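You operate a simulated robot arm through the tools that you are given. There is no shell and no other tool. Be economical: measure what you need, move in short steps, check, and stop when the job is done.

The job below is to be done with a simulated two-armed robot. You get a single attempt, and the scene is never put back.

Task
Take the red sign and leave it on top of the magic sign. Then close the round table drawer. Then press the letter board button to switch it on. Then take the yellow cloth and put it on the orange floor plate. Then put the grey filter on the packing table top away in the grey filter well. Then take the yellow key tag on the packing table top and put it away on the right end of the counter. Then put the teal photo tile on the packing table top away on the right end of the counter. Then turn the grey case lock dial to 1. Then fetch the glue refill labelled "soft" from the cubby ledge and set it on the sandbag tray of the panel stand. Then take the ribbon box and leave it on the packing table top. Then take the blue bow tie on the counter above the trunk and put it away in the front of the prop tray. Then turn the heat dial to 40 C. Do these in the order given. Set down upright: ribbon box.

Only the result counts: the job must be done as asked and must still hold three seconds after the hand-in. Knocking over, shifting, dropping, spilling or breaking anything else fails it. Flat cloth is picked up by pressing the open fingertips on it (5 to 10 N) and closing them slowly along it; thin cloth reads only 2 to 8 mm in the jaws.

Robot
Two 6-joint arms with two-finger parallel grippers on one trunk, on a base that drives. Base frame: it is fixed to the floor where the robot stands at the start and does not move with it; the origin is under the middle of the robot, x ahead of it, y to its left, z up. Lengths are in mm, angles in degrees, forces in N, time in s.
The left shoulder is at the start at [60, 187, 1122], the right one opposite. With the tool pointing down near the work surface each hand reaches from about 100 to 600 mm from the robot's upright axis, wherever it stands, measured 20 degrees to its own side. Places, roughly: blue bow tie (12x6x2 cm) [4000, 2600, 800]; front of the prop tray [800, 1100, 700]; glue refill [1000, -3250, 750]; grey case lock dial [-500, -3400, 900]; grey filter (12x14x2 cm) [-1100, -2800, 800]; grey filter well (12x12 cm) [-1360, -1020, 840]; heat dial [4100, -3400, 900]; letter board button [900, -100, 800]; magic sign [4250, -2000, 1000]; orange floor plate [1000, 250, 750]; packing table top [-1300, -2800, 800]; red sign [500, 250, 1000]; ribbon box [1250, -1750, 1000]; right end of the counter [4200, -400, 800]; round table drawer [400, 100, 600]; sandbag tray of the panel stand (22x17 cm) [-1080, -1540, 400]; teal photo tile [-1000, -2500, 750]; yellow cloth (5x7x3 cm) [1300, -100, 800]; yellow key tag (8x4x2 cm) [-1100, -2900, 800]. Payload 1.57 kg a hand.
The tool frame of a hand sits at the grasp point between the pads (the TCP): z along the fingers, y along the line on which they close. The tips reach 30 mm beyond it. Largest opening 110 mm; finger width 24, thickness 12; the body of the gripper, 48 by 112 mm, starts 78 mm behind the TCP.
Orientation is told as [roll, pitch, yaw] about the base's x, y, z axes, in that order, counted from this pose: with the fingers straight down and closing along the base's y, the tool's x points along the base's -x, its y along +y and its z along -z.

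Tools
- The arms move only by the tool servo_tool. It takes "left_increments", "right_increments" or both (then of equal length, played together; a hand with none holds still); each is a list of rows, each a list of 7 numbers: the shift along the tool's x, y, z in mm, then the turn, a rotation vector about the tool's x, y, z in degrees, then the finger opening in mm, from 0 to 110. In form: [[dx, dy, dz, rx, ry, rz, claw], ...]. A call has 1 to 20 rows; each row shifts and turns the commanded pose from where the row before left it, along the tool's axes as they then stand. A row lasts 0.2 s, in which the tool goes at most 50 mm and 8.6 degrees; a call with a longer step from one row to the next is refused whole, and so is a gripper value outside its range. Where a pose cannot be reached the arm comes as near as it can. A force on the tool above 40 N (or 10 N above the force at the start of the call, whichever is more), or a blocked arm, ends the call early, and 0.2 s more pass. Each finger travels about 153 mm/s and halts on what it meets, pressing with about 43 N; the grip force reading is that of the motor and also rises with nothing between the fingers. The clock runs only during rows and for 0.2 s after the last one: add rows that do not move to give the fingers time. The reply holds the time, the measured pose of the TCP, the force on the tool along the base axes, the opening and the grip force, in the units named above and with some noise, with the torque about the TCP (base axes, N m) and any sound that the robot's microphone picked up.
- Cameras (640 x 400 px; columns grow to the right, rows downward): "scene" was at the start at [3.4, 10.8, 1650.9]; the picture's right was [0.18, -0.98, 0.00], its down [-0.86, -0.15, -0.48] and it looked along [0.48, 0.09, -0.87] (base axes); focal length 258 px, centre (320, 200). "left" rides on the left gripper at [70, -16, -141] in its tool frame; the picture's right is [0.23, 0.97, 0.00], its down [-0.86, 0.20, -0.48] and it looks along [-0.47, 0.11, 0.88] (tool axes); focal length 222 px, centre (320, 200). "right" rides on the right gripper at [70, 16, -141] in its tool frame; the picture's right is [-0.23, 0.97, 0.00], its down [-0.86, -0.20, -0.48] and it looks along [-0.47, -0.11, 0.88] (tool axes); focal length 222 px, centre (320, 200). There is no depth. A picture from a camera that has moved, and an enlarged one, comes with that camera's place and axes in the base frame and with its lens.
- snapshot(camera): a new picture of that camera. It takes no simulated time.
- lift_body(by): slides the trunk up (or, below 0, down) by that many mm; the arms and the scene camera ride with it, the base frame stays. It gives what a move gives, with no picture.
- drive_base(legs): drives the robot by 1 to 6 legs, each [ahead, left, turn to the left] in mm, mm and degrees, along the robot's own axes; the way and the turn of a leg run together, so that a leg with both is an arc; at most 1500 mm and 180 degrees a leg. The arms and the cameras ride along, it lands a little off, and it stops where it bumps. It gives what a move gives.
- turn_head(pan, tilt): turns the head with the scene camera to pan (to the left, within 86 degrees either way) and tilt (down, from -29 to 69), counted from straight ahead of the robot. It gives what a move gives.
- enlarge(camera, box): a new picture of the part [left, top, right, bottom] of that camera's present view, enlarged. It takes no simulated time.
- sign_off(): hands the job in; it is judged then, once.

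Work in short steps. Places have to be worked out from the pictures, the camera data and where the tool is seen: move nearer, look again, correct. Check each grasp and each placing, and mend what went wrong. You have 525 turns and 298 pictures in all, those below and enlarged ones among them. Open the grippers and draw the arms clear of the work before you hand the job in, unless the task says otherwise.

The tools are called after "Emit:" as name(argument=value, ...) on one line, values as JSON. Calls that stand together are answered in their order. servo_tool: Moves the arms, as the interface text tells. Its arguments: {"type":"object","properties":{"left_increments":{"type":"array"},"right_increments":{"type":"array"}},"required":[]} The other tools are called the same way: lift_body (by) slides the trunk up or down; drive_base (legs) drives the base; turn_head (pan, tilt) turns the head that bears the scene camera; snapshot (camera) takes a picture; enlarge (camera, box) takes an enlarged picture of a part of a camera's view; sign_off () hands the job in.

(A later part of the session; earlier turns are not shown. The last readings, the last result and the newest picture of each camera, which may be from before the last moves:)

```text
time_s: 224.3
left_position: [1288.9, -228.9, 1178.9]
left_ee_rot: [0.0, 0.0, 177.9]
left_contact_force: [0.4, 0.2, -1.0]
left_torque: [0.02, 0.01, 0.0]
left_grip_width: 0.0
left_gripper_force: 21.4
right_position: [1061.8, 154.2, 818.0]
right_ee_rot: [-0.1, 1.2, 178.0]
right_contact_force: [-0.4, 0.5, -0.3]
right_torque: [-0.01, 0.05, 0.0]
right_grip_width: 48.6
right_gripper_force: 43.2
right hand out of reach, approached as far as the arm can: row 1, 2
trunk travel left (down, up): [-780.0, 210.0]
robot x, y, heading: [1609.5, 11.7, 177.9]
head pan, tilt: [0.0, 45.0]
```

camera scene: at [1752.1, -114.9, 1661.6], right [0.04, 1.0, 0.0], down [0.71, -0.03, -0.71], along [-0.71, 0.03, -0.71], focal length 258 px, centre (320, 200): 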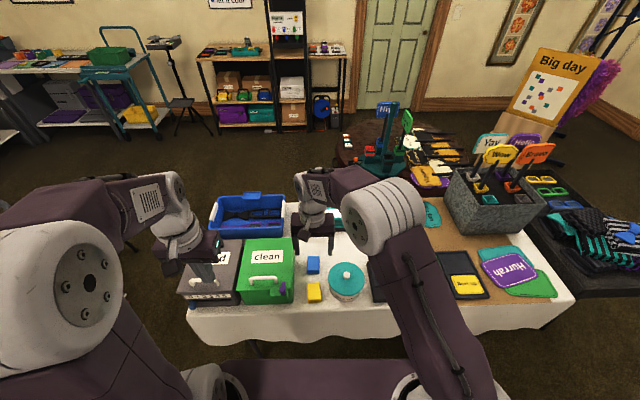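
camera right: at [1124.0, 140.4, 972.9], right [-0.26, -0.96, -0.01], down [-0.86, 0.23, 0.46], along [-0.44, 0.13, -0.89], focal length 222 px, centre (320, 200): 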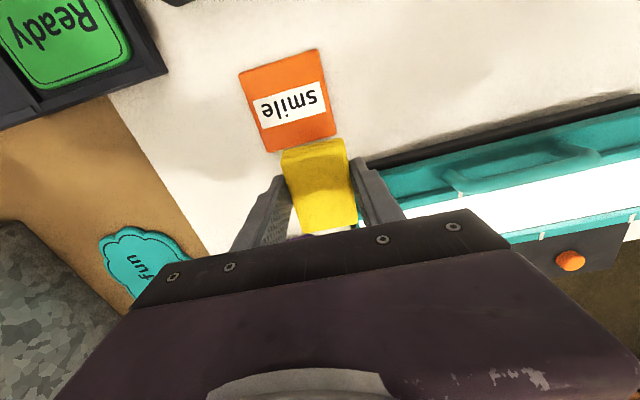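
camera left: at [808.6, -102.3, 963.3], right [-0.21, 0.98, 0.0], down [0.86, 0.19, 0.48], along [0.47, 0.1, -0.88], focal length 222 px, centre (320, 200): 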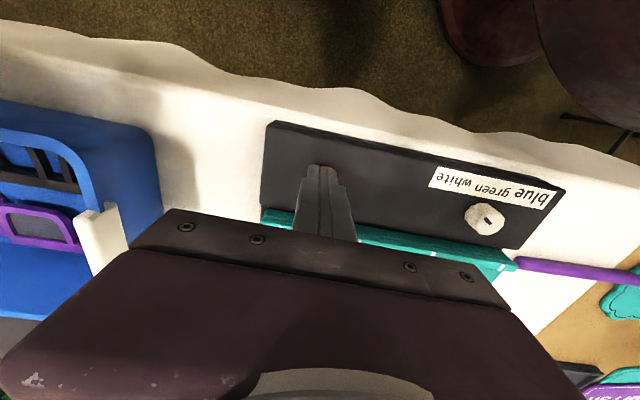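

Emit:
servo_tool(right_increments=[[30, 0, -20, 0, 0, 0, 0], [30, 0, -20, 0, 0, 0, 0], [0, 0, 0, 0, 0, 0, 0]])

```text
time_s: 225.1
left_position: [1288.5, -228.6, 1178.9]
left_ee_rot: [0.0, 0.0, 177.9]
left_contact_force: [0.1, 0.0, 0.7]
left_torque: [0.0, 0.02, 0.03]
left_grip_width: 0.1
left_gripper_force: 21.4
right_position: [1058.6, 146.2, 826.8]
right_ee_rot: [0.0, 1.3, 177.9]
right_contact_force: [0.7, -0.1, -0.6]
right_torque: [-0.01, 0.0, 0.01]
right_grip_width: 48.8
right_gripper_force: 42.9
right hand out of reach, approached as far as the arm can: row 1, 2
trunk travel left (down, up): [-780.0, 210.0]
robot x, y, heading: [1613.7, 14.3, 177.9]
head pan, tilt: [0.0, 45.0]
```

Probably the elbow is straight (singular). Try lifting the hand to break out of it.

Emit:
servo_tool(right_increments=[[0, 0, -40, 0, 0, 0, 0], [0, 0, -40, 0, 0, 0, 0], [20, 0, -40, 0, 0, 0, 0], [30, 0, 0, 0, 0, 0, 0], [30, 0, 0, 0, 0, 0, 0], [0, 0, 0, 0, 0, 0, 0]])

Emit:
snapshot(camera="scene")

```text
time_s: 226.5
left_position: [1289.6, -229.1, 1179.0]
left_ee_rot: [0.1, -0.1, 177.9]
left_contact_force: [-0.9, -0.5, 0.1]
left_torque: [-0.01, 0.0, 0.01]
left_grip_width: 0.0
left_gripper_force: 21.1
right_position: [1033.7, 134.4, 936.9]
right_ee_rot: [-0.1, 1.2, 177.8]
right_contact_force: [0.4, -0.8, -1.5]
right_torque: [-0.01, 0.0, 0.03]
right_grip_width: 48.6
right_gripper_force: 43.2
right hand out of reach, approached as far as the arm can: row 1, 2, 3, 4, 5
trunk travel left (down, up): [-780.0, 210.0]
robot x, y, heading: [1612.4, 16.4, 177.9]
head pan, tilt: [0.0, 45.0]
```

```text
186 pictures are left
camera scene: at [1587.8, 13.4, 1701.6], right [0.04, 1.0, 0.0], down [0.71, -0.03, -0.71], along [-0.71, 0.03, -0.71], focal length 258 px, centre (320, 200)
```

scene: 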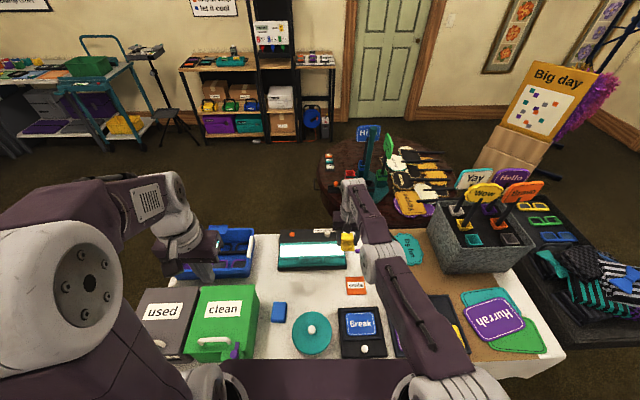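

Arm is fully stretched; pull strongly inward to see when it responds.

Emit:
servo_tool(right_increments=[[45, 0, 0, 0, 0, 0, 0], [45, 0, 0, 0, 0, 0, 0], [45, 0, 0, 0, 0, 0, 0], [0, 0, 0, 0, 0, 0, 0]])

```text
time_s: 227.5
left_position: [1288.9, -227.1, 1179.3]
left_ee_rot: [0.0, 0.0, 177.8]
left_contact_force: [-0.1, 0.0, -0.4]
left_torque: [0.04, 0.03, -0.01]
left_grip_width: 0.0
left_gripper_force: 21.0
right_position: [1036.6, 121.5, 928.2]
right_ee_rot: [-0.1, 1.2, 178.0]
right_contact_force: [0.0, -0.4, -0.5]
right_torque: [0.01, 0.02, 0.02]
right_grip_width: 48.6
right_gripper_force: 42.8
right hand out of reach, approached as far as the arm can: row 1, 2, 3
trunk travel left (down, up): [-780.0, 210.0]
robot x, y, heading: [1611.7, 12.9, 177.9]
head pan, tilt: [0.0, 45.0]
```

Singular stretch: tilt the fingers outward (brings the wrist inward), pull back, then level again.

Emit:
servo_tool(right_increments=[[0, 0, 0, 0, -8, 0, 0], [0, 0, 0, 0, -8, 0, 0], [20, 0, 0, 0, -8, 0, 0], [30, 0, 0, 0, 0, 0, 0], [30, 0, 0, 0, 0, 0, 0], [0, 0, 0, 0, 0, 0, 0]])

```text
time_s: 228.9
left_position: [1289.6, -227.2, 1177.3]
left_ee_rot: [-0.1, -0.1, 177.8]
left_contact_force: [-0.5, -0.4, 0.2]
left_torque: [-0.02, -0.01, 0.0]
left_grip_width: 0.1
left_gripper_force: 21.5
right_position: [962.7, 90.6, 866.6]
right_ee_rot: [-0.1, -22.8, 178.0]
right_contact_force: [-0.8, -0.3, -1.5]
right_torque: [0.01, 0.01, -0.06]
right_grip_width: 48.7
right_gripper_force: 42.9
right hand out of reach, approached as far as the arm can: row 1, 2, 3, 4, 5
trunk travel left (down, up): [-780.0, 210.0]
robot x, y, heading: [1611.1, 14.4, 177.7]
head pan, tilt: [0.0, 45.0]
```

The elbow is straight and the solver stuck. I raise the trunk 150 mm and then command the hand downward, which should re-bend the elbow.

Emit:
lift_body(by=150)

Emit:
servo_tool(right_increments=[[0, 0, 20, 0, 8, 0, 0], [0, 0, 20, 0, 8, 0, 0], [0, 0, 20, 0, 7, 0, 0], [0, 0, 20, 0, 0, 0, 0], [0, 0, 0, 0, 0, 0, 0]])

```text
time_s: 230.6
left_position: [1287.8, -227.3, 1328.8]
left_ee_rot: [0.0, -0.1, 177.8]
left_contact_force: [0.0, 0.4, -0.4]
left_torque: [-0.02, -0.03, 0.03]
left_grip_width: 0.1
left_gripper_force: 21.3
right_position: [962.9, 90.3, 1016.4]
right_ee_rot: [-0.1, -22.8, 177.9]
right_contact_force: [-0.1, 1.1, -0.4]
right_torque: [-0.02, 0.03, -0.01]
right_grip_width: 48.3
right_gripper_force: 42.9
trunk travel left (down, up): [-930.0, 60.0]
robot x, y, heading: [1611.3, 14.1, 177.9]
head pan, tilt: [0.0, 45.0]
```

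```text
time_s: 231.8
left_position: [1288.5, -227.0, 1329.0]
left_ee_rot: [0.0, 0.1, 177.8]
left_contact_force: [0.2, 0.1, -0.2]
left_torque: [0.03, -0.01, -0.02]
left_grip_width: 0.1
left_gripper_force: 21.4
right_position: [1057.8, 108.8, 976.6]
right_ee_rot: [-0.1, 0.3, 177.8]
right_contact_force: [0.2, -0.3, -0.2]
right_torque: [0.03, 0.02, -0.03]
right_grip_width: 48.8
right_gripper_force: 43.3
right hand out of reach, approached as far as the arm can: row 1, 2, 3, 4
trunk travel left (down, up): [-930.0, 60.0]
robot x, y, heading: [1611.6, 15.6, 177.8]
head pan, tilt: [0.0, 45.0]
```

Emit:
servo_tool(right_increments=[[15, 0, 40, 0, 0, 0, 0], [15, 0, 40, 0, 0, 0, 0], [15, 0, 20, 0, 0, 0, 0], [0, 0, 0, 0, 0, 0, 0]])

Emit:
snapshot(camera="scene")

```text
time_s: 232.8
left_position: [1288.5, -227.9, 1329.7]
left_ee_rot: [0.0, 0.1, 177.8]
left_contact_force: [-1.2, -0.6, 0.5]
left_torque: [-0.01, -0.02, -0.02]
left_grip_width: 0.0
left_gripper_force: 21.6
right_position: [1107.2, 109.5, 879.7]
right_ee_rot: [-0.2, 0.2, 177.9]
right_contact_force: [0.5, 0.8, -0.5]
right_torque: [0.0, 0.02, 0.03]
right_grip_width: 48.7
right_gripper_force: 43.0
right hand out of reach, approached as far as the arm can: row 2
trunk travel left (down, up): [-930.0, 60.0]
robot x, y, heading: [1611.8, 13.7, 177.8]
head pan, tilt: [0.0, 45.0]
```

```text
185 pictures are left
camera scene: at [1587.5, 13.4, 1851.6], right [0.04, 1.0, 0.0], down [0.71, -0.03, -0.71], along [-0.71, 0.03, -0.71], focal length 258 px, centre (320, 200)
```

scene: 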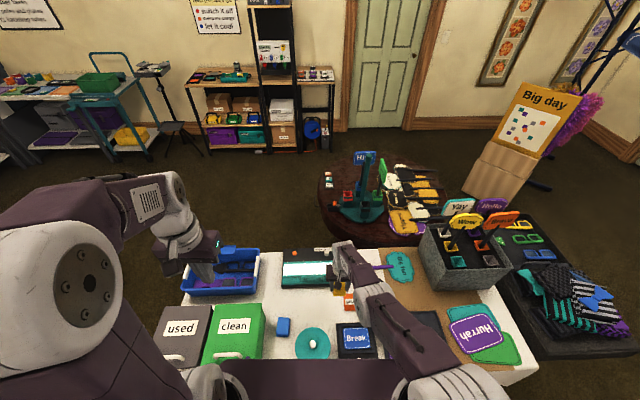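

It works again: hand at (1107, 110, 880). Now shift to (1115, 174) and use the trunk for the vertical descent.

Emit:
servo_tool(right_increments=[[4, -32, 0, 0, 0, 0, 0], [4, -32, 0, 0, 0, 0, 0], [0, 0, 0, 0, 0, 0, 0]])

Emit:
lift_body(by=-60)

Emit:
snapshot(camera="right")

```text
time_s: 233.6
left_position: [1288.9, -229.2, 1328.5]
left_ee_rot: [-0.1, 0.0, 177.9]
left_contact_force: [-0.1, -0.5, 0.0]
left_torque: [-0.01, 0.01, 0.0]
left_grip_width: 0.0
left_gripper_force: 21.6
right_position: [1104.4, 172.0, 871.8]
right_ee_rot: [0.0, 0.4, 177.9]
right_contact_force: [0.1, -0.5, 0.0]
right_torque: [-0.01, 0.0, 0.02]
right_grip_width: 48.5
right_gripper_force: 43.5
right hand out of reach, approached as far as the arm can: row 1, 2
trunk travel left (down, up): [-930.0, 60.0]
robot x, y, heading: [1610.6, 11.9, 178.0]
head pan, tilt: [0.0, 45.0]
```

```text
time_s: 234.6
left_position: [1288.9, -228.1, 1268.8]
left_ee_rot: [0.1, -0.1, 177.7]
left_contact_force: [0.5, -0.2, -0.1]
left_torque: [0.01, 0.01, -0.02]
left_grip_width: 0.0
left_gripper_force: 20.8
right_position: [1104.5, 173.0, 811.7]
right_ee_rot: [-0.1, 0.2, 177.9]
right_contact_force: [0.3, 0.1, 0.0]
right_torque: [0.03, -0.01, 0.0]
right_grip_width: 48.6
right_gripper_force: 42.8
trunk travel left (down, up): [-870.0, 120.0]
robot x, y, heading: [1610.5, 12.1, 177.9]
head pan, tilt: [0.0, 45.0]
```

```text
184 pictures are left
camera right: at [1172.9, 153.9, 954.7], right [-0.26, -0.96, 0.0], down [-0.85, 0.23, 0.47], along [-0.46, 0.13, -0.88], focal length 222 px, centre (320, 200)
```

right: 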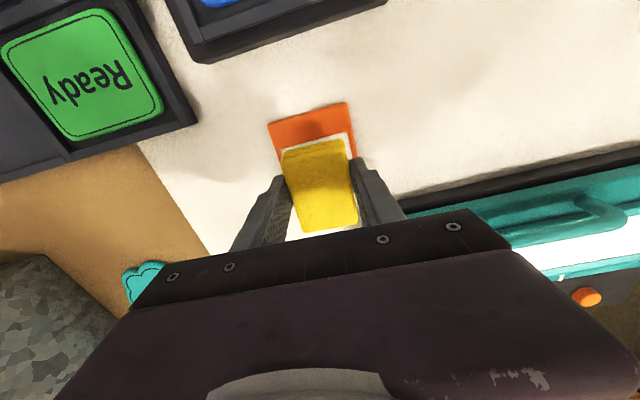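

Use the base for the last 12 mm back, then lower with the trunk.

Emit:
drive_base(legs=[[-13, 0, 0]])

Emit:
lift_body(by=-28)

Emit:
snapshot(camera="right")

```text
time_s: 235.4
left_position: [1297.7, -227.9, 1267.2]
left_ee_rot: [0.0, 0.2, 177.8]
left_contact_force: [0.2, 0.4, -0.1]
left_torque: [-0.05, -0.05, -0.01]
left_grip_width: 0.1
left_gripper_force: 21.8
right_position: [1114.2, 171.7, 810.4]
right_ee_rot: [-0.1, 0.5, 177.9]
right_contact_force: [-0.5, 0.2, -0.9]
right_torque: [-0.04, -0.03, 0.0]
right_grip_width: 48.5
right_gripper_force: 42.9
trunk travel left (down, up): [-870.0, 120.0]
robot x, y, heading: [1623.7, 11.8, 178.0]
head pan, tilt: [0.0, 45.0]
```

```text
time_s: 236.1
left_position: [1300.5, -228.7, 1240.1]
left_ee_rot: [0.0, 0.0, 177.7]
left_contact_force: [-0.3, -0.1, -0.8]
left_torque: [0.0, -0.01, 0.01]
left_grip_width: 0.1
left_gripper_force: 21.6
right_position: [1116.6, 170.9, 783.7]
right_ee_rot: [-0.1, 0.2, 177.9]
right_contact_force: [-0.5, -0.5, -1.2]
right_torque: [0.01, 0.0, 0.03]
right_grip_width: 48.8
right_gripper_force: 43.3
trunk travel left (down, up): [-842.0, 148.0]
robot x, y, heading: [1621.7, 12.7, 177.6]
head pan, tilt: [0.0, 45.0]
```

```text
183 pictures are left
camera right: at [1185.2, 153.3, 926.4], right [-0.26, -0.96, 0.0], down [-0.85, 0.23, 0.47], along [-0.46, 0.13, -0.88], focal length 222 px, centre (320, 200)
```

right: 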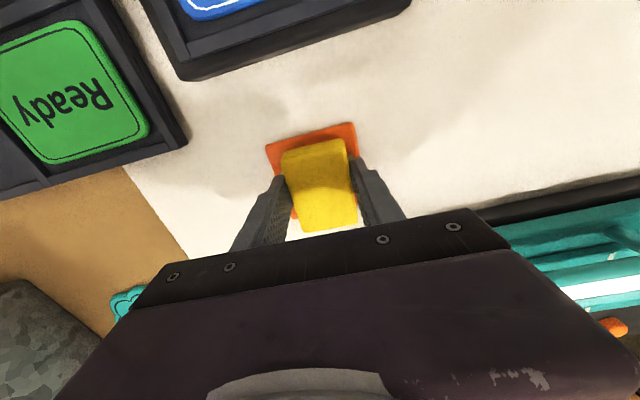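

Well over the plate. Lower 4 mm and release.

Emit:
lift_body(by=-4)

Emit:
servo_tool(right_increments=[[0, 0, 0, 0, 0, 0, 48], [0, 0, 0, 0, 0, 0, 52], [0, 0, 0, 0, 0, 0, 60], [0, 0, 0, 0, 0, 0, 64]])

Emit:
lift_body(by=145)

Emit:
snapshot(camera="right")

```text
time_s: 236.6
left_position: [1303.6, -228.0, 1236.3]
left_ee_rot: [0.0, -0.1, 177.8]
left_contact_force: [0.2, -0.3, 0.2]
left_torque: [0.0, 0.01, 0.01]
left_grip_width: 0.0
left_gripper_force: 21.2
right_position: [1118.2, 171.4, 781.6]
right_ee_rot: [-0.1, 0.2, 178.0]
right_contact_force: [2.8, 0.6, 10.4]
right_torque: [-0.06, -0.32, 0.01]
right_grip_width: 48.5
right_gripper_force: 42.8
trunk travel left (down, up): [-838.0, 152.0]
robot x, y, heading: [1625.0, 11.8, 177.7]
head pan, tilt: [0.0, 45.0]
```

```text
time_s: 237.6
left_position: [1301.2, -228.4, 1236.8]
left_ee_rot: [0.0, 0.1, 177.9]
left_contact_force: [-0.3, 0.0, -0.2]
left_torque: [-0.02, 0.0, 0.02]
left_grip_width: 0.0
left_gripper_force: 21.5
right_position: [1117.1, 172.2, 780.3]
right_ee_rot: [-0.1, 0.2, 177.9]
right_contact_force: [0.8, 0.7, -0.5]
right_torque: [0.0, -0.03, 0.0]
right_grip_width: 63.9
right_gripper_force: 0.1
trunk travel left (down, up): [-838.0, 152.0]
robot x, y, heading: [1621.9, 11.5, 177.5]
head pan, tilt: [0.0, 45.0]
```

```text
time_s: 239.3
left_position: [1301.2, -226.8, 1381.5]
left_ee_rot: [0.0, 0.0, 177.8]
left_contact_force: [0.0, -0.2, -0.2]
left_torque: [-0.02, 0.01, 0.0]
left_grip_width: 0.0
left_gripper_force: 21.6
right_position: [1116.4, 171.3, 924.6]
right_ee_rot: [-0.1, 0.3, 178.0]
right_contact_force: [0.2, 0.0, 0.2]
right_torque: [0.01, -0.01, -0.02]
right_grip_width: 64.0
right_gripper_force: 0.1
trunk travel left (down, up): [-983.0, 7.0]
robot x, y, heading: [1620.5, 9.9, 178.0]
head pan, tilt: [0.0, 45.0]
```

```text
182 pictures are left
camera right: at [1185.7, 153.2, 1067.6], right [-0.26, -0.96, 0.0], down [-0.85, 0.23, 0.47], along [-0.46, 0.13, -0.88], focal length 222 px, centre (320, 200)
```

right: 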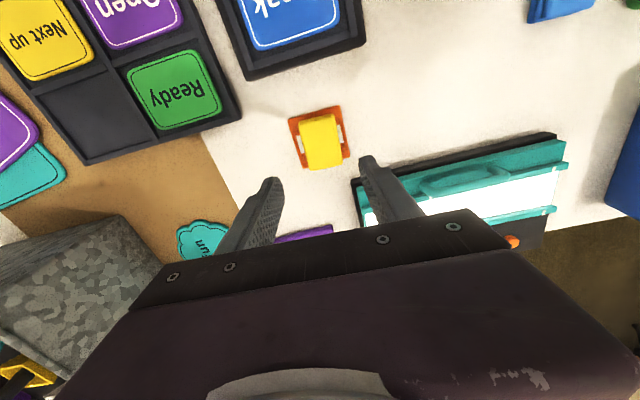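

Cloth sits on the orange plate. Retreat from the table, and bring the right hand in to a compact pose.

Emit:
drive_base(legs=[[-250, 0, 0]])

Emit:
servo_tool(right_increments=[[30, 0, -30, 0, 0, 0, 60], [30, 0, -30, 0, 0, 0, 60], [30, 0, -30, 0, 0, 0, 60], [30, 0, -30, 0, 0, 0, 60], [30, 0, -20, 0, 0, 0, 60]])

Emit:
snapshot(camera="scene")

```text
time_s: 241.2
left_position: [1543.7, -237.3, 1381.0]
left_ee_rot: [0.0, 0.2, 177.7]
left_contact_force: [-1.3, -0.2, 0.3]
left_torque: [-0.03, -0.03, 0.0]
left_grip_width: 0.0
left_gripper_force: 21.4
right_position: [1361.9, 163.5, 923.5]
right_ee_rot: [0.0, 0.5, 177.7]
right_contact_force: [0.5, -0.7, 0.1]
right_torque: [0.0, -0.04, 0.0]
right_grip_width: 64.0
right_gripper_force: 0.1
trunk travel left (down, up): [-983.0, 7.0]
robot x, y, heading: [1872.7, 1.2, 177.4]
head pan, tilt: [0.0, 45.0]
```

```text
time_s: 242.4
left_position: [1546.5, -237.8, 1380.9]
left_ee_rot: [0.0, 0.0, 177.7]
left_contact_force: [0.2, -0.7, -1.0]
left_torque: [0.0, 0.0, 0.01]
left_grip_width: 0.2
left_gripper_force: 21.4
right_position: [1512.8, 154.6, 1067.4]
right_ee_rot: [-0.1, 0.3, 177.8]
right_contact_force: [-0.1, -1.1, 0.8]
right_torque: [-0.01, 0.01, -0.01]
right_grip_width: 60.0
right_gripper_force: 0.0
trunk travel left (down, up): [-983.0, 7.0]
robot x, y, heading: [1866.5, 6.5, 177.6]
head pan, tilt: [0.0, 45.0]
```

```text
181 pictures are left
camera scene: at [1846.2, 2.4, 1904.5], right [0.04, 1.0, 0.0], down [0.71, -0.03, -0.71], along [-0.71, 0.03, -0.71], focal length 258 px, centre (320, 200)
```

scene: 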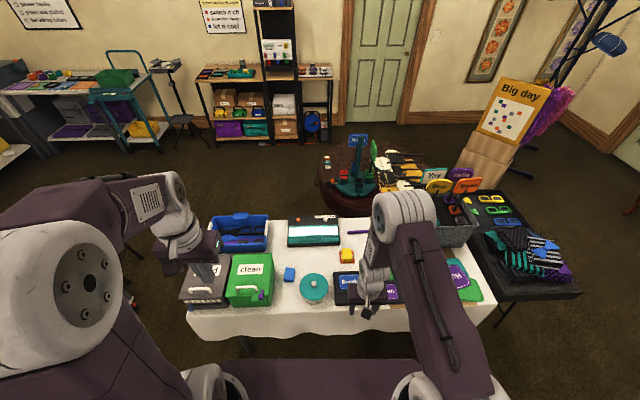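

Both arms are fine. Now travel to the packing table: through the corridor to about (−130, −850).

Emit:
drive_base(legs=[[0, 815, 2], [1500, 0, 0], [500, 0, 0]])

Emit:
turn_head(pan=45, tilt=25)

Emit:
snapshot(camera="scene")

```text
time_s: 256.1
left_position: [-415.2, -1119.1, 1381.2]
left_ee_rot: [-0.1, -0.2, -178.1]
left_contact_force: [-0.1, -0.3, -0.3]
left_torque: [0.0, 0.02, 0.0]
left_grip_width: 0.0
left_gripper_force: 21.2
right_position: [-479.6, -729.1, 1067.0]
right_ee_rot: [-0.1, 0.2, -178.1]
right_contact_force: [-0.5, 1.1, 0.2]
right_torque: [0.0, 0.0, 0.0]
right_grip_width: 60.1
right_gripper_force: 0.0
trunk travel left (down, up): [-983.0, 7.0]
robot x, y, heading: [-116.5, -854.0, -178.0]
head pan, tilt: [0.0, 45.0]
```

```text
time_s: 257.2
left_position: [-416.7, -1119.9, 1382.7]
left_ee_rot: [0.0, 0.0, -178.2]
left_contact_force: [-0.7, -0.7, -0.9]
left_torque: [0.0, 0.01, 0.04]
left_grip_width: 0.0
left_gripper_force: 21.6
right_position: [-480.8, -728.9, 1065.2]
right_ee_rot: [-0.1, 0.3, -178.0]
right_contact_force: [0.3, 0.1, -0.8]
right_torque: [0.0, -0.03, 0.0]
right_grip_width: 59.9
right_gripper_force: 0.0
trunk travel left (down, up): [-983.0, 7.0]
robot x, y, heading: [-115.9, -851.6, -178.1]
head pan, tilt: [45.0, 25.0]
```

```text
180 pictures are left
camera scene: at [-118.5, -921.4, 1935.1], right [-0.73, 0.68, 0.0], down [0.29, 0.31, -0.91], along [-0.62, -0.66, -0.42], focal length 258 px, centre (320, 200)
```

scene: 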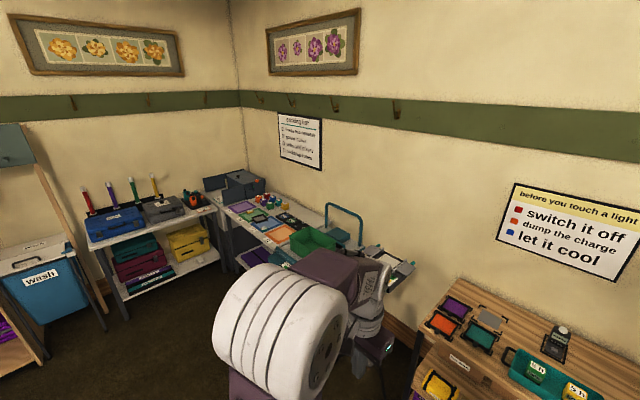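

Zoom on the packing table and on the filter shelf.

Emit:
enlarge(camera="scene", box=[190, 160, 430, 310])

Emit:
enlarge(camera="scene", box=[400, 260, 640, 400])

```text
2.67 times, centred on (310, 235) of scene
camera zoom: at [-118.5, -921.4, 1935.1], right [-0.73, 0.68, 0.0], down [0.29, 0.31, -0.91], along [-0.62, -0.66, -0.42], focal length 688 px, centre (347, 107)
```

zoom: 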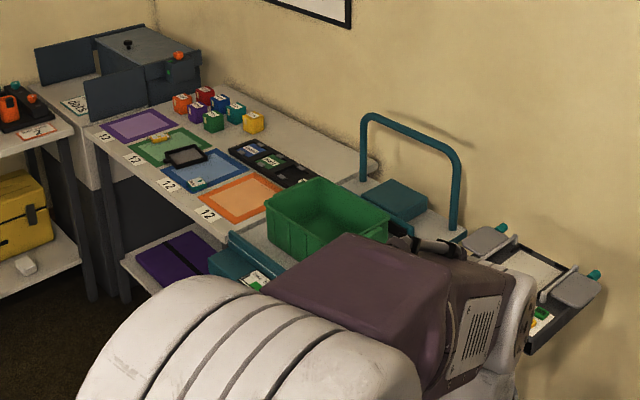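

```text
2.67 times, centred on (520, 330) of scene
camera zoom: at [-118.5, -921.4, 1935.1], right [-0.73, 0.68, 0.0], down [0.29, 0.31, -0.91], along [-0.62, -0.66, -0.42], focal length 688 px, centre (-213, -147)
```

zoom: 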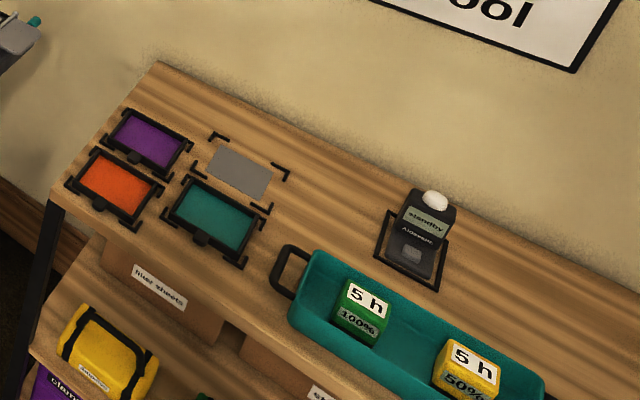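

The grey filter (black frame on green mat) is near (−1122, −2793); the grey well near (−1366, −1009). Drive to face the packing table.

Emit:
drive_base(legs=[[0, 1480, 0], [0, 430, -2]])

Emit:
turn_head(pan=0, tilt=40)

Emit:
snapshot(camera="scene")

```text
time_s: 266.9
left_position: [-334.5, -3043.5, 1381.2]
left_ee_rot: [0.1, 0.0, -178.4]
left_contact_force: [-0.3, 0.5, 0.1]
left_torque: [-0.03, 0.04, -0.05]
left_grip_width: 0.0
left_gripper_force: 21.3
right_position: [-396.3, -2653.9, 1066.9]
right_ee_rot: [0.0, 0.4, -178.4]
right_contact_force: [0.1, -0.4, 0.6]
right_torque: [-0.02, 0.0, 0.01]
right_grip_width: 60.1
right_gripper_force: 0.0
trunk travel left (down, up): [-983.0, 7.0]
robot x, y, heading: [-32.1, -2784.6, -178.3]
head pan, tilt: [45.0, 25.0]
```

```text
time_s: 268.0
left_position: [-334.4, -3046.8, 1382.6]
left_ee_rot: [0.1, -0.1, -178.3]
left_contact_force: [0.9, -0.4, -0.1]
left_torque: [0.02, 0.03, 0.02]
left_grip_width: 0.0
left_gripper_force: 21.1
right_position: [-396.0, -2655.4, 1066.8]
right_ee_rot: [-0.2, 0.3, -178.4]
right_contact_force: [0.6, 0.5, -1.1]
right_torque: [0.02, -0.04, -0.01]
right_grip_width: 60.1
right_gripper_force: 0.1
trunk travel left (down, up): [-983.0, 7.0]
robot x, y, heading: [-24.4, -2785.8, -178.4]
head pan, tilt: [0.0, 40.0]
```

```text
177 pictures are left
camera scene: at [-55.4, -2785.4, 1911.9], right [-0.03, 1.0, 0.0], down [0.64, 0.02, -0.77], along [-0.77, -0.02, -0.64], focal length 258 px, centre (320, 200)
```

scene: 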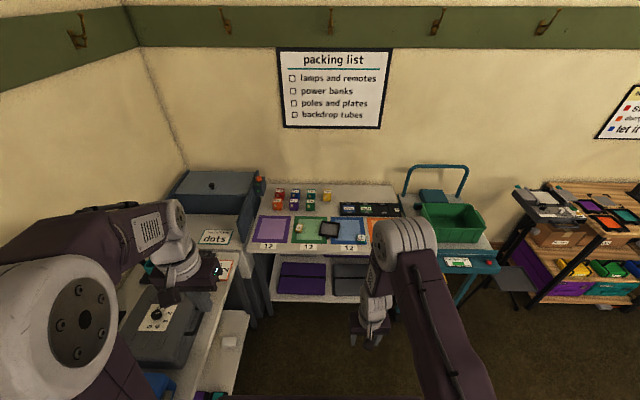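

Zoom the mats, then drive closer to about (−570, −2700).

Emit:
drive_base(legs=[[540, -85, 0]])

Emit:
turn_head(pan=0, tilt=50)

Emit:
snapshot(camera="scene")

Emit:
enlarge(camera="scene", box=[200, 130, 400, 255])

```text
time_s: 271.2
left_position: [-883.1, -2978.7, 1381.9]
left_ee_rot: [0.1, -0.1, -178.3]
left_contact_force: [1.2, -0.6, 0.6]
left_torque: [0.04, 0.01, 0.0]
left_grip_width: 0.0
left_gripper_force: 21.9
right_position: [-945.8, -2586.7, 1067.5]
right_ee_rot: [0.1, 0.3, -178.2]
right_contact_force: [0.4, -0.2, 0.0]
right_torque: [-0.01, 0.0, -0.02]
right_grip_width: 59.8
right_gripper_force: 0.0
trunk travel left (down, up): [-983.0, 7.0]
robot x, y, heading: [-582.3, -2715.9, -178.3]
head pan, tilt: [0.0, 40.0]
```

```text
time_s: 271.9
left_position: [-883.6, -2977.5, 1380.8]
left_ee_rot: [-0.1, 0.0, -178.1]
left_contact_force: [0.4, -0.1, 0.2]
left_torque: [-0.02, -0.01, -0.02]
left_grip_width: 0.0
left_gripper_force: 21.1
right_position: [-947.1, -2588.5, 1066.2]
right_ee_rot: [-0.1, 0.3, -178.2]
right_contact_force: [0.6, -0.4, -0.9]
right_torque: [-0.03, -0.01, 0.02]
right_grip_width: 60.1
right_gripper_force: 0.0
trunk travel left (down, up): [-983.0, 7.0]
robot x, y, heading: [-579.6, -2715.8, -177.9]
head pan, tilt: [0.0, 50.0]
```

```text
176 pictures are left
camera scene: at [-598.3, -2716.5, 1897.7], right [-0.03, 1.0, 0.0], down [0.77, 0.02, -0.64], along [-0.64, -0.02, -0.77], focal length 258 px, centre (320, 200)
```

scene: 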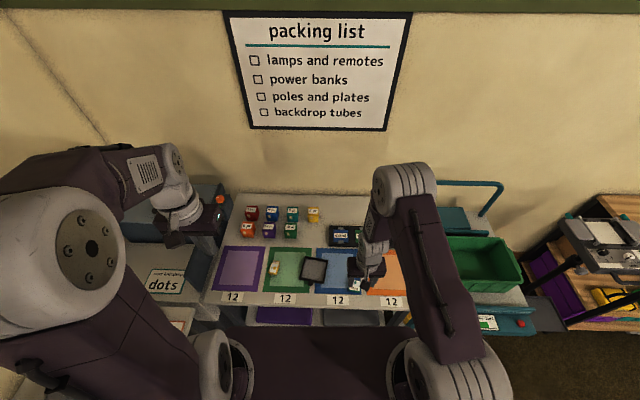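

```text
3.20 times, centred on (300, 192) of scene
camera zoom: at [-598.3, -2716.5, 1897.7], right [-0.03, 1.0, 0.0], down [0.77, 0.02, -0.64], along [-0.64, -0.02, -0.77], focal length 826 px, centre (384, 224)
```

zoom: 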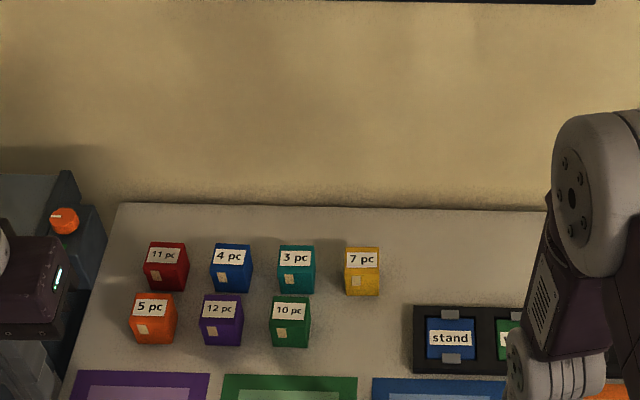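

Zoom lower, on the mats.

Emit:
enlarge(camera="scene", box=[200, 230, 360, 330])

```text
4.00 times, centred on (280, 280) of scene
camera zoom: at [-598.3, -2716.5, 1897.7], right [-0.03, 1.0, 0.0], down [0.77, 0.02, -0.64], along [-0.64, -0.02, -0.77], focal length 1033 px, centre (480, -120)
```

zoom: 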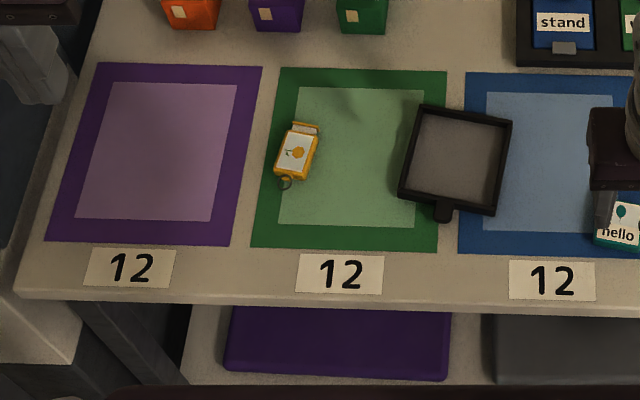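

Filter centre ≈ (−1100, −2758) with its tab toward me at ≈ (−1037, −2770). I'll use the left hand on the tab. First raise the right hand, move the left above the tab, then lower the trunk.

Emit:
servo_tool(right_increments=[[20, 0, -40, 0, 0, 0, 60], [20, 0, -40, 0, 0, 0, 60], [20, 0, -40, 0, 0, 0, 60], [20, 0, -40, 0, 0, 0, 60], [20, 0, -40, 0, 0, 0, 60], [0, 0, -40, 0, 0, 0, 60]], left_increments=[[-26, -35, 0, 0, 0, 0, 50], [-26, -35, 0, 0, 0, 0, 50], [-26, -35, 0, 0, 0, 0, 50], [-26, -35, 0, 0, 0, 0, 50], [-25, -34, 0, 0, 0, 0, 50], [-25, -34, 0, 0, 0, 0, 50]])

Emit:
lift_body(by=-280)

Emit:
snapshot(camera="left")

Emit:
snapshot(camera="scene")

```text
time_s: 273.3
left_position: [-1044.4, -2773.2, 1381.8]
left_ee_rot: [0.1, 0.1, -178.1]
left_contact_force: [0.3, 0.6, 0.6]
left_torque: [0.0, -0.01, 0.01]
left_grip_width: 50.1
left_gripper_force: 0.1
right_position: [-849.8, -2582.7, 1304.3]
right_ee_rot: [0.0, 0.2, -178.1]
right_contact_force: [-0.3, 0.1, 0.4]
right_torque: [0.01, 0.03, -0.01]
right_grip_width: 60.0
right_gripper_force: 0.0
trunk travel left (down, up): [-983.0, 7.0]
robot x, y, heading: [-582.4, -2715.9, -178.0]
head pan, tilt: [0.0, 50.0]
```

```text
time_s: 276.2
left_position: [-1044.8, -2776.3, 1101.7]
left_ee_rot: [0.0, 0.0, -178.2]
left_contact_force: [0.4, 0.2, -0.6]
left_torque: [0.01, -0.02, -0.01]
left_grip_width: 49.9
left_gripper_force: 0.1
right_position: [-850.5, -2586.1, 1023.2]
right_ee_rot: [-0.2, 0.3, -178.3]
right_contact_force: [0.4, -1.0, 0.5]
right_torque: [0.02, -0.01, 0.0]
right_grip_width: 59.9
right_gripper_force: 0.1
trunk travel left (down, up): [-703.0, 287.0]
robot x, y, heading: [-578.7, -2715.7, -178.1]
head pan, tilt: [0.0, 50.0]
```

```text
173 pictures are left
camera left: at [-975.2, -2756.9, 1243.7], right [0.26, -0.97, 0.0], down [-0.85, -0.23, 0.48], along [-0.46, -0.12, -0.88], focal length 222 px, centre (320, 200)
```

left: 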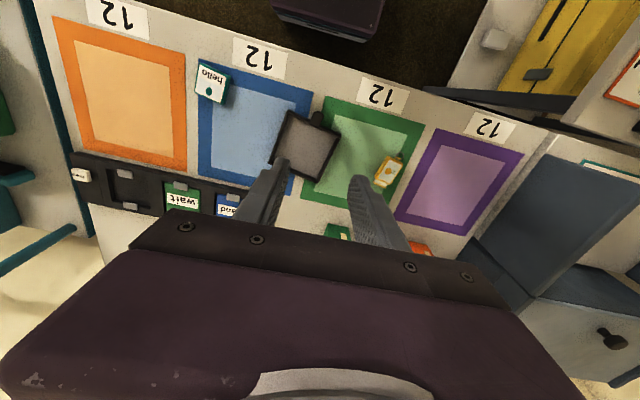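

```text
172 pictures are left
camera scene: at [-599.0, -2716.3, 1617.7], right [-0.03, 1.0, 0.0], down [0.77, 0.02, -0.64], along [-0.64, -0.02, -0.77], focal length 258 px, centre (320, 200)
```

scene: 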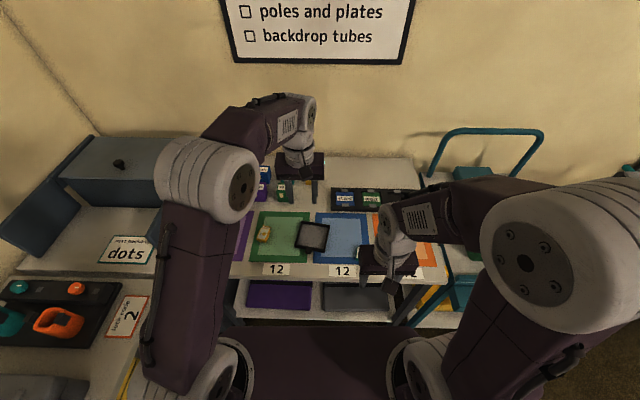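

Tab at ≈ (−1037, −2767), filter rotated about 8° relative to the hand. I turn 8.4°, shift, and descend to z≈920 for a close look.

Emit:
servo_tool(left_increments=[[7, -10, 30, 0, 0, 8.4, 50], [0, 0, 45, 0, 0, 0, 50], [0, 0, 45, 0, 0, 0, 50], [0, 0, 45, 0, 0, 0, 50], [0, 0, 15, 0, 0, 0, 50]])

Emit:
snapshot(camera="left")

```text
time_s: 277.4
left_position: [-1037.1, -2765.4, 920.3]
left_ee_rot: [0.0, -0.1, 173.3]
left_contact_force: [-0.3, -0.1, 0.3]
left_torque: [0.01, 0.01, -0.03]
left_grip_width: 50.3
left_gripper_force: 0.1
right_position: [-850.8, -2585.1, 1024.1]
right_ee_rot: [-0.1, 0.3, -178.2]
right_contact_force: [0.0, -0.3, 0.2]
right_torque: [0.0, -0.03, -0.02]
right_grip_width: 59.9
right_gripper_force: 0.1
trunk travel left (down, up): [-703.0, 287.0]
robot x, y, heading: [-577.1, -2717.8, -178.4]
head pan, tilt: [0.0, 50.0]
```

```text
171 pictures are left
camera left: at [-966.6, -2756.2, 1062.4], right [0.11, -0.99, 0.0], down [-0.87, -0.1, 0.48], along [-0.48, -0.05, -0.88], focal length 222 px, centre (320, 200)
```

left: 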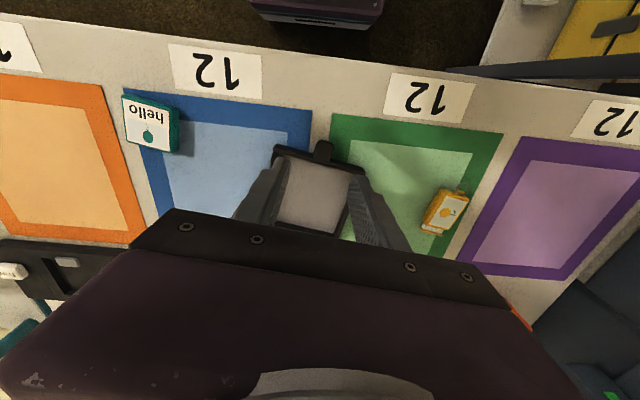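

Tab centre ≈ (−1038, −2767); rotate 3° more and go down beside it.

Emit:
servo_tool(left_increments=[[3, 2, 20, 0, 0, 3, 44], [0, 0, 30, 0, 0, 0, 44], [0, 0, 20, 0, 0, 0, 44]])

Emit:
enlarge(camera="left", box=[200, 110, 440, 260])

```text
time_s: 278.2
left_position: [-1035.4, -2768.8, 850.7]
left_ee_rot: [0.0, 0.0, 170.3]
left_contact_force: [0.0, -0.6, -0.3]
left_torque: [0.0, 0.0, 0.0]
left_grip_width: 44.1
left_gripper_force: 0.0
right_position: [-850.5, -2585.2, 1025.0]
right_ee_rot: [-0.1, 0.3, -178.2]
right_contact_force: [0.8, -0.7, 0.3]
right_torque: [0.02, -0.01, -0.01]
right_grip_width: 60.0
right_gripper_force: 0.0
trunk travel left (down, up): [-703.0, 287.0]
robot x, y, heading: [-578.6, -2715.5, -178.4]
head pan, tilt: [0.0, 50.0]
```

```text
2.67 times, centred on (320, 185) of left
camera zoom: at [-963.5, -2763.5, 992.8], right [0.06, -1.0, 0.0], down [-0.88, -0.05, 0.48], along [-0.48, -0.03, -0.88], focal length 592 px, centre (320, 240)
```

zoom: 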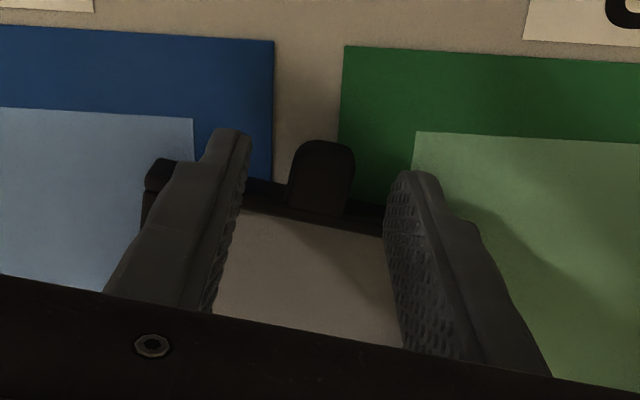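

Fingers straddle the tab. Lower ~18 mm with force check, then close.

Emit:
servo_tool(left_increments=[[0, 0, 8, 0, 0, 0, 44], [0, 0, 6, 0, 0, 0, 44], [0, 0, 4, 0, 0, 0, 44], [0, 0, 0, 0, 0, 0, 44]])

Emit:
enlarge(camera="left", box=[200, 110, 440, 260])

```text
time_s: 279.2
left_position: [-1034.9, -2768.9, 833.6]
left_ee_rot: [0.0, 0.0, 170.4]
left_contact_force: [0.1, 0.1, -0.8]
left_torque: [0.01, 0.02, 0.0]
left_grip_width: 43.9
left_gripper_force: 0.0
right_position: [-851.5, -2585.1, 1024.1]
right_ee_rot: [-0.1, 0.3, -178.2]
right_contact_force: [1.3, -0.1, 0.1]
right_torque: [-0.02, -0.03, 0.02]
right_grip_width: 60.0
right_gripper_force: 0.1
trunk travel left (down, up): [-703.0, 287.0]
robot x, y, heading: [-584.5, -2715.1, -178.1]
head pan, tilt: [0.0, 50.0]
```

```text
2.67 times, centred on (320, 185) of left
camera zoom: at [-963.7, -2763.7, 975.0], right [0.06, -1.0, 0.0], down [-0.88, -0.05, 0.48], along [-0.48, -0.03, -0.88], focal length 592 px, centre (320, 240)
```

zoom: 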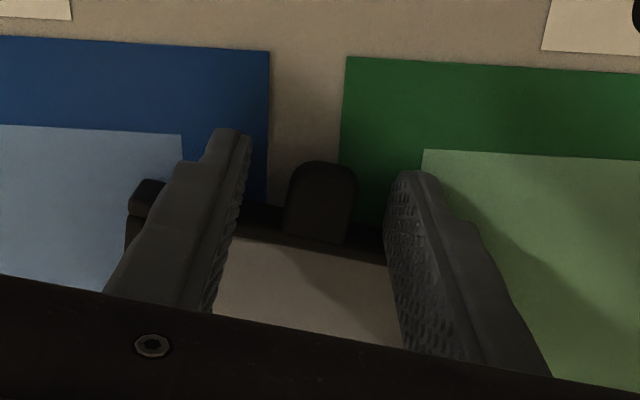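

Emit:
servo_tool(left_increments=[[0, 0, 4, 0, 0, 0, 44], [0, 0, 4, 0, 0, 0, 44], [0, 0, 4, 0, 0, 0, 44], [0, 0, 0, 0, 0, 0, 44]])

```text
time_s: 279.8
left_position: [-1035.0, -2768.7, 831.4]
left_ee_rot: [0.1, -0.5, 170.4]
left_contact_force: [10.2, -3.7, 30.2]
left_torque: [-1.1, -0.47, 0.34]
left_grip_width: 45.0
left_gripper_force: 0.1
right_position: [-847.1, -2585.8, 1026.5]
right_ee_rot: [-0.1, 0.1, -178.1]
right_contact_force: [-0.3, 0.0, -0.8]
right_torque: [-0.02, -0.02, -0.01]
right_grip_width: 59.9
right_gripper_force: 0.0
trunk travel left (down, up): [-703.0, 287.0]
robot x, y, heading: [-580.1, -2713.3, -178.2]
head pan, tilt: [0.0, 50.0]
stopped in row 3 (left hand): the force on the tool passed its limit at 46 N (the readings are from after the stop); the commanded pose is now the measured one
```

Tips touch the table (≈801). Raise 3 mm and close on the tab.

Emit:
servo_tool(left_increments=[[0, 0, -4, 0, 0, 0, 44], [0, 0, 0, 0, 0, 0, 30], [0, 0, 0, 0, 0, 0, 15], [0, 0, 0, 0, 0, 0, 0], [0, 0, 0, 0, 0, 0, 0], [0, 0, 0, 0, 0, 0, 0]])

Emit:
enlarge(camera="left", box=[200, 110, 440, 260])

```text
time_s: 281.2
left_position: [-1038.3, -2768.9, 832.3]
left_ee_rot: [0.0, -0.4, 170.4]
left_contact_force: [0.4, 0.6, 0.1]
left_torque: [-0.02, -0.05, -0.02]
left_grip_width: 18.7
left_gripper_force: 33.8
right_position: [-849.5, -2585.6, 1024.7]
right_ee_rot: [-0.1, 0.3, -178.0]
right_contact_force: [0.2, -0.3, -0.2]
right_torque: [-0.01, 0.0, 0.01]
right_grip_width: 60.2
right_gripper_force: 0.0
trunk travel left (down, up): [-703.0, 287.0]
robot x, y, heading: [-581.1, -2717.8, -178.3]
head pan, tilt: [0.0, 50.0]
```

```text
2.67 times, centred on (320, 185) of left
camera zoom: at [-965.5, -2763.2, 974.0], right [0.06, -1.0, 0.0], down [-0.87, -0.05, 0.48], along [-0.48, -0.03, -0.87], focal length 592 px, centre (320, 240)
```

zoom: 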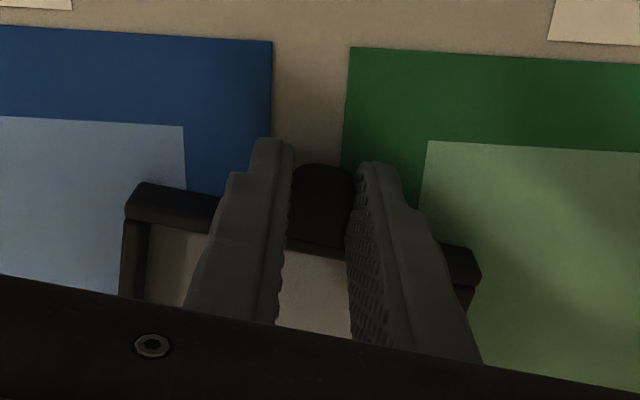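

Gripped the tab at 18.7 mm. Lift slowly and check.

Emit:
servo_tool(left_increments=[[0, 0, -5, 0, 0, 0, 0], [0, 0, -10, 0, 0, 0, 0], [0, 0, -20, 0, 0, 0, 0], [0, 0, -30, 0, 0, 0, 0], [0, 0, -30, 0, 0, 0, 0], [0, 0, 0, 0, 0, 0, 0]])

Emit:
snapshot(camera="left")

Emit:
enlarge(camera="scene", box=[220, 180, 380, 280])

```text
time_s: 282.6
left_position: [-1039.1, -2766.6, 926.5]
left_ee_rot: [0.0, -0.4, 170.4]
left_contact_force: [0.2, -0.2, -0.3]
left_torque: [-0.02, -0.03, -0.02]
left_grip_width: 19.1
left_gripper_force: 33.1
right_position: [-850.0, -2585.3, 1024.9]
right_ee_rot: [-0.1, 0.3, -178.1]
right_contact_force: [0.1, -0.5, 0.2]
right_torque: [-0.04, 0.03, -0.04]
right_grip_width: 59.9
right_gripper_force: 0.1
trunk travel left (down, up): [-703.0, 287.0]
robot x, y, heading: [-578.6, -2717.2, -178.2]
head pan, tilt: [0.0, 50.0]
```

```text
167 pictures are left
camera left: at [-966.3, -2763.3, 1067.6], right [0.06, -1.0, 0.0], down [-0.87, -0.05, 0.48], along [-0.48, -0.03, -0.88], focal length 222 px, centre (320, 200)
```

left: 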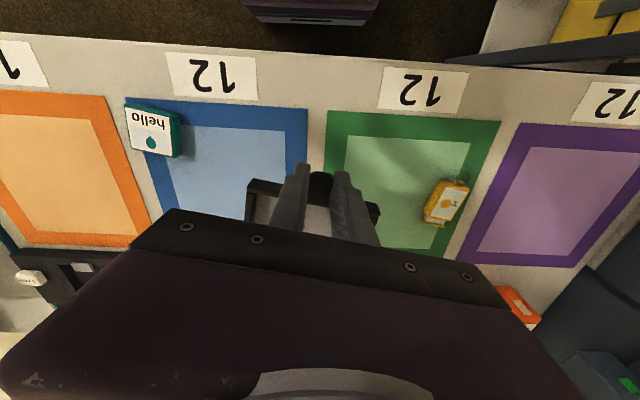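

```text
4.00 times, centred on (300, 230) of scene
camera zoom: at [-599.7, -2716.3, 1617.7], right [-0.03, 1.0, 0.0], down [0.77, 0.02, -0.64], along [-0.64, -0.02, -0.77], focal length 1033 px, centre (400, 80)
```

zoom: 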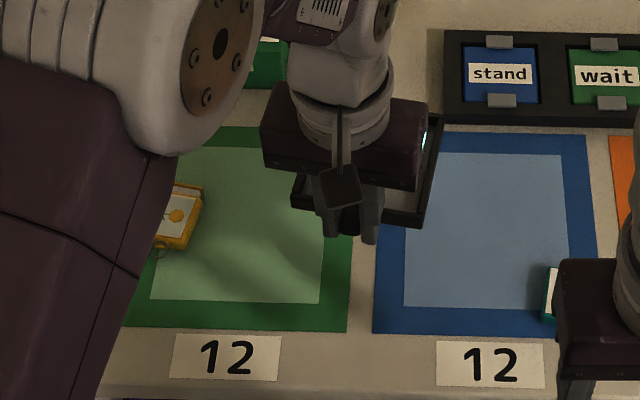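

The filter is held level. Raise, back off and drive north to the filter shelf.

Emit:
lift_body(by=200)

Emit:
drive_base(legs=[[-280, 0, -1.8], [0, -1450, 0], [0, -260, 0]])

Emit:
turn_head(pan=0, tilt=40)

Emit:
snapshot(camera="scene")

```text
time_s: 284.8
left_position: [-1038.2, -2768.3, 1125.6]
left_ee_rot: [-0.1, -0.4, 170.5]
left_contact_force: [0.6, 0.9, -0.3]
left_torque: [0.0, -0.02, -0.05]
left_grip_width: 19.0
left_gripper_force: 33.2
right_position: [-850.1, -2586.1, 1225.1]
right_ee_rot: [-0.1, 0.3, -178.1]
right_contact_force: [-0.4, -0.9, 0.0]
right_torque: [-0.03, -0.01, 0.03]
right_grip_width: 59.9
right_gripper_force: 0.0
trunk travel left (down, up): [-903.0, 87.0]
robot x, y, heading: [-580.4, -2717.2, -178.4]
head pan, tilt: [0.0, 50.0]
```

```text
time_s: 294.9
left_position: [-751.2, -1064.4, 1125.7]
left_ee_rot: [-0.1, -0.4, 168.2]
left_contact_force: [1.3, 0.0, -0.4]
left_torque: [0.01, -0.04, -0.01]
left_grip_width: 19.0
left_gripper_force: 33.3
right_position: [-554.7, -888.9, 1224.9]
right_ee_rot: [-0.2, 0.3, 179.7]
right_contact_force: [-0.5, -0.2, -0.3]
right_torque: [-0.01, 0.05, -0.02]
right_grip_width: 60.2
right_gripper_force: 0.0
trunk travel left (down, up): [-903.0, 87.0]
robot x, y, heading: [-288.5, -1024.9, 179.5]
head pan, tilt: [0.0, 50.0]
```

```text
time_s: 295.6
left_position: [-751.1, -1062.1, 1125.9]
left_ee_rot: [0.2, -0.4, 168.2]
left_contact_force: [-0.4, -0.2, -1.0]
left_torque: [-0.01, -0.04, -0.04]
left_grip_width: 19.0
left_gripper_force: 32.7
right_position: [-555.5, -887.3, 1225.8]
right_ee_rot: [-0.1, 0.2, 179.7]
right_contact_force: [1.1, -0.3, -0.2]
right_torque: [0.0, 0.0, 0.02]
right_grip_width: 60.0
right_gripper_force: 0.0
trunk travel left (down, up): [-903.0, 87.0]
robot x, y, heading: [-294.3, -1026.9, 179.4]
head pan, tilt: [0.0, 40.0]
```

```text
165 pictures are left
camera scene: at [-317.1, -1026.9, 1831.8], right [0.01, 1.0, 0.0], down [0.64, 0.0, -0.77], along [-0.77, 0.0, -0.64], focal length 258 px, centre (320, 200)
```

scene: 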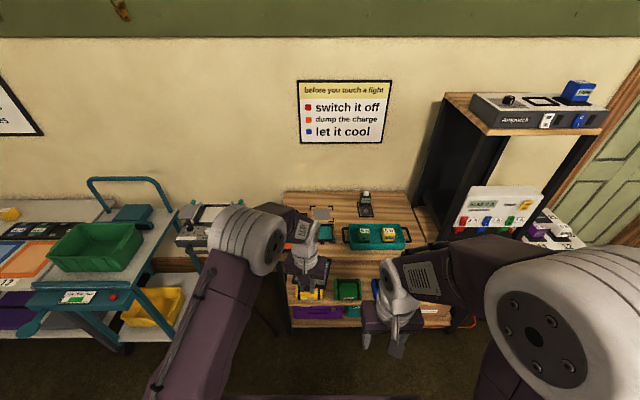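

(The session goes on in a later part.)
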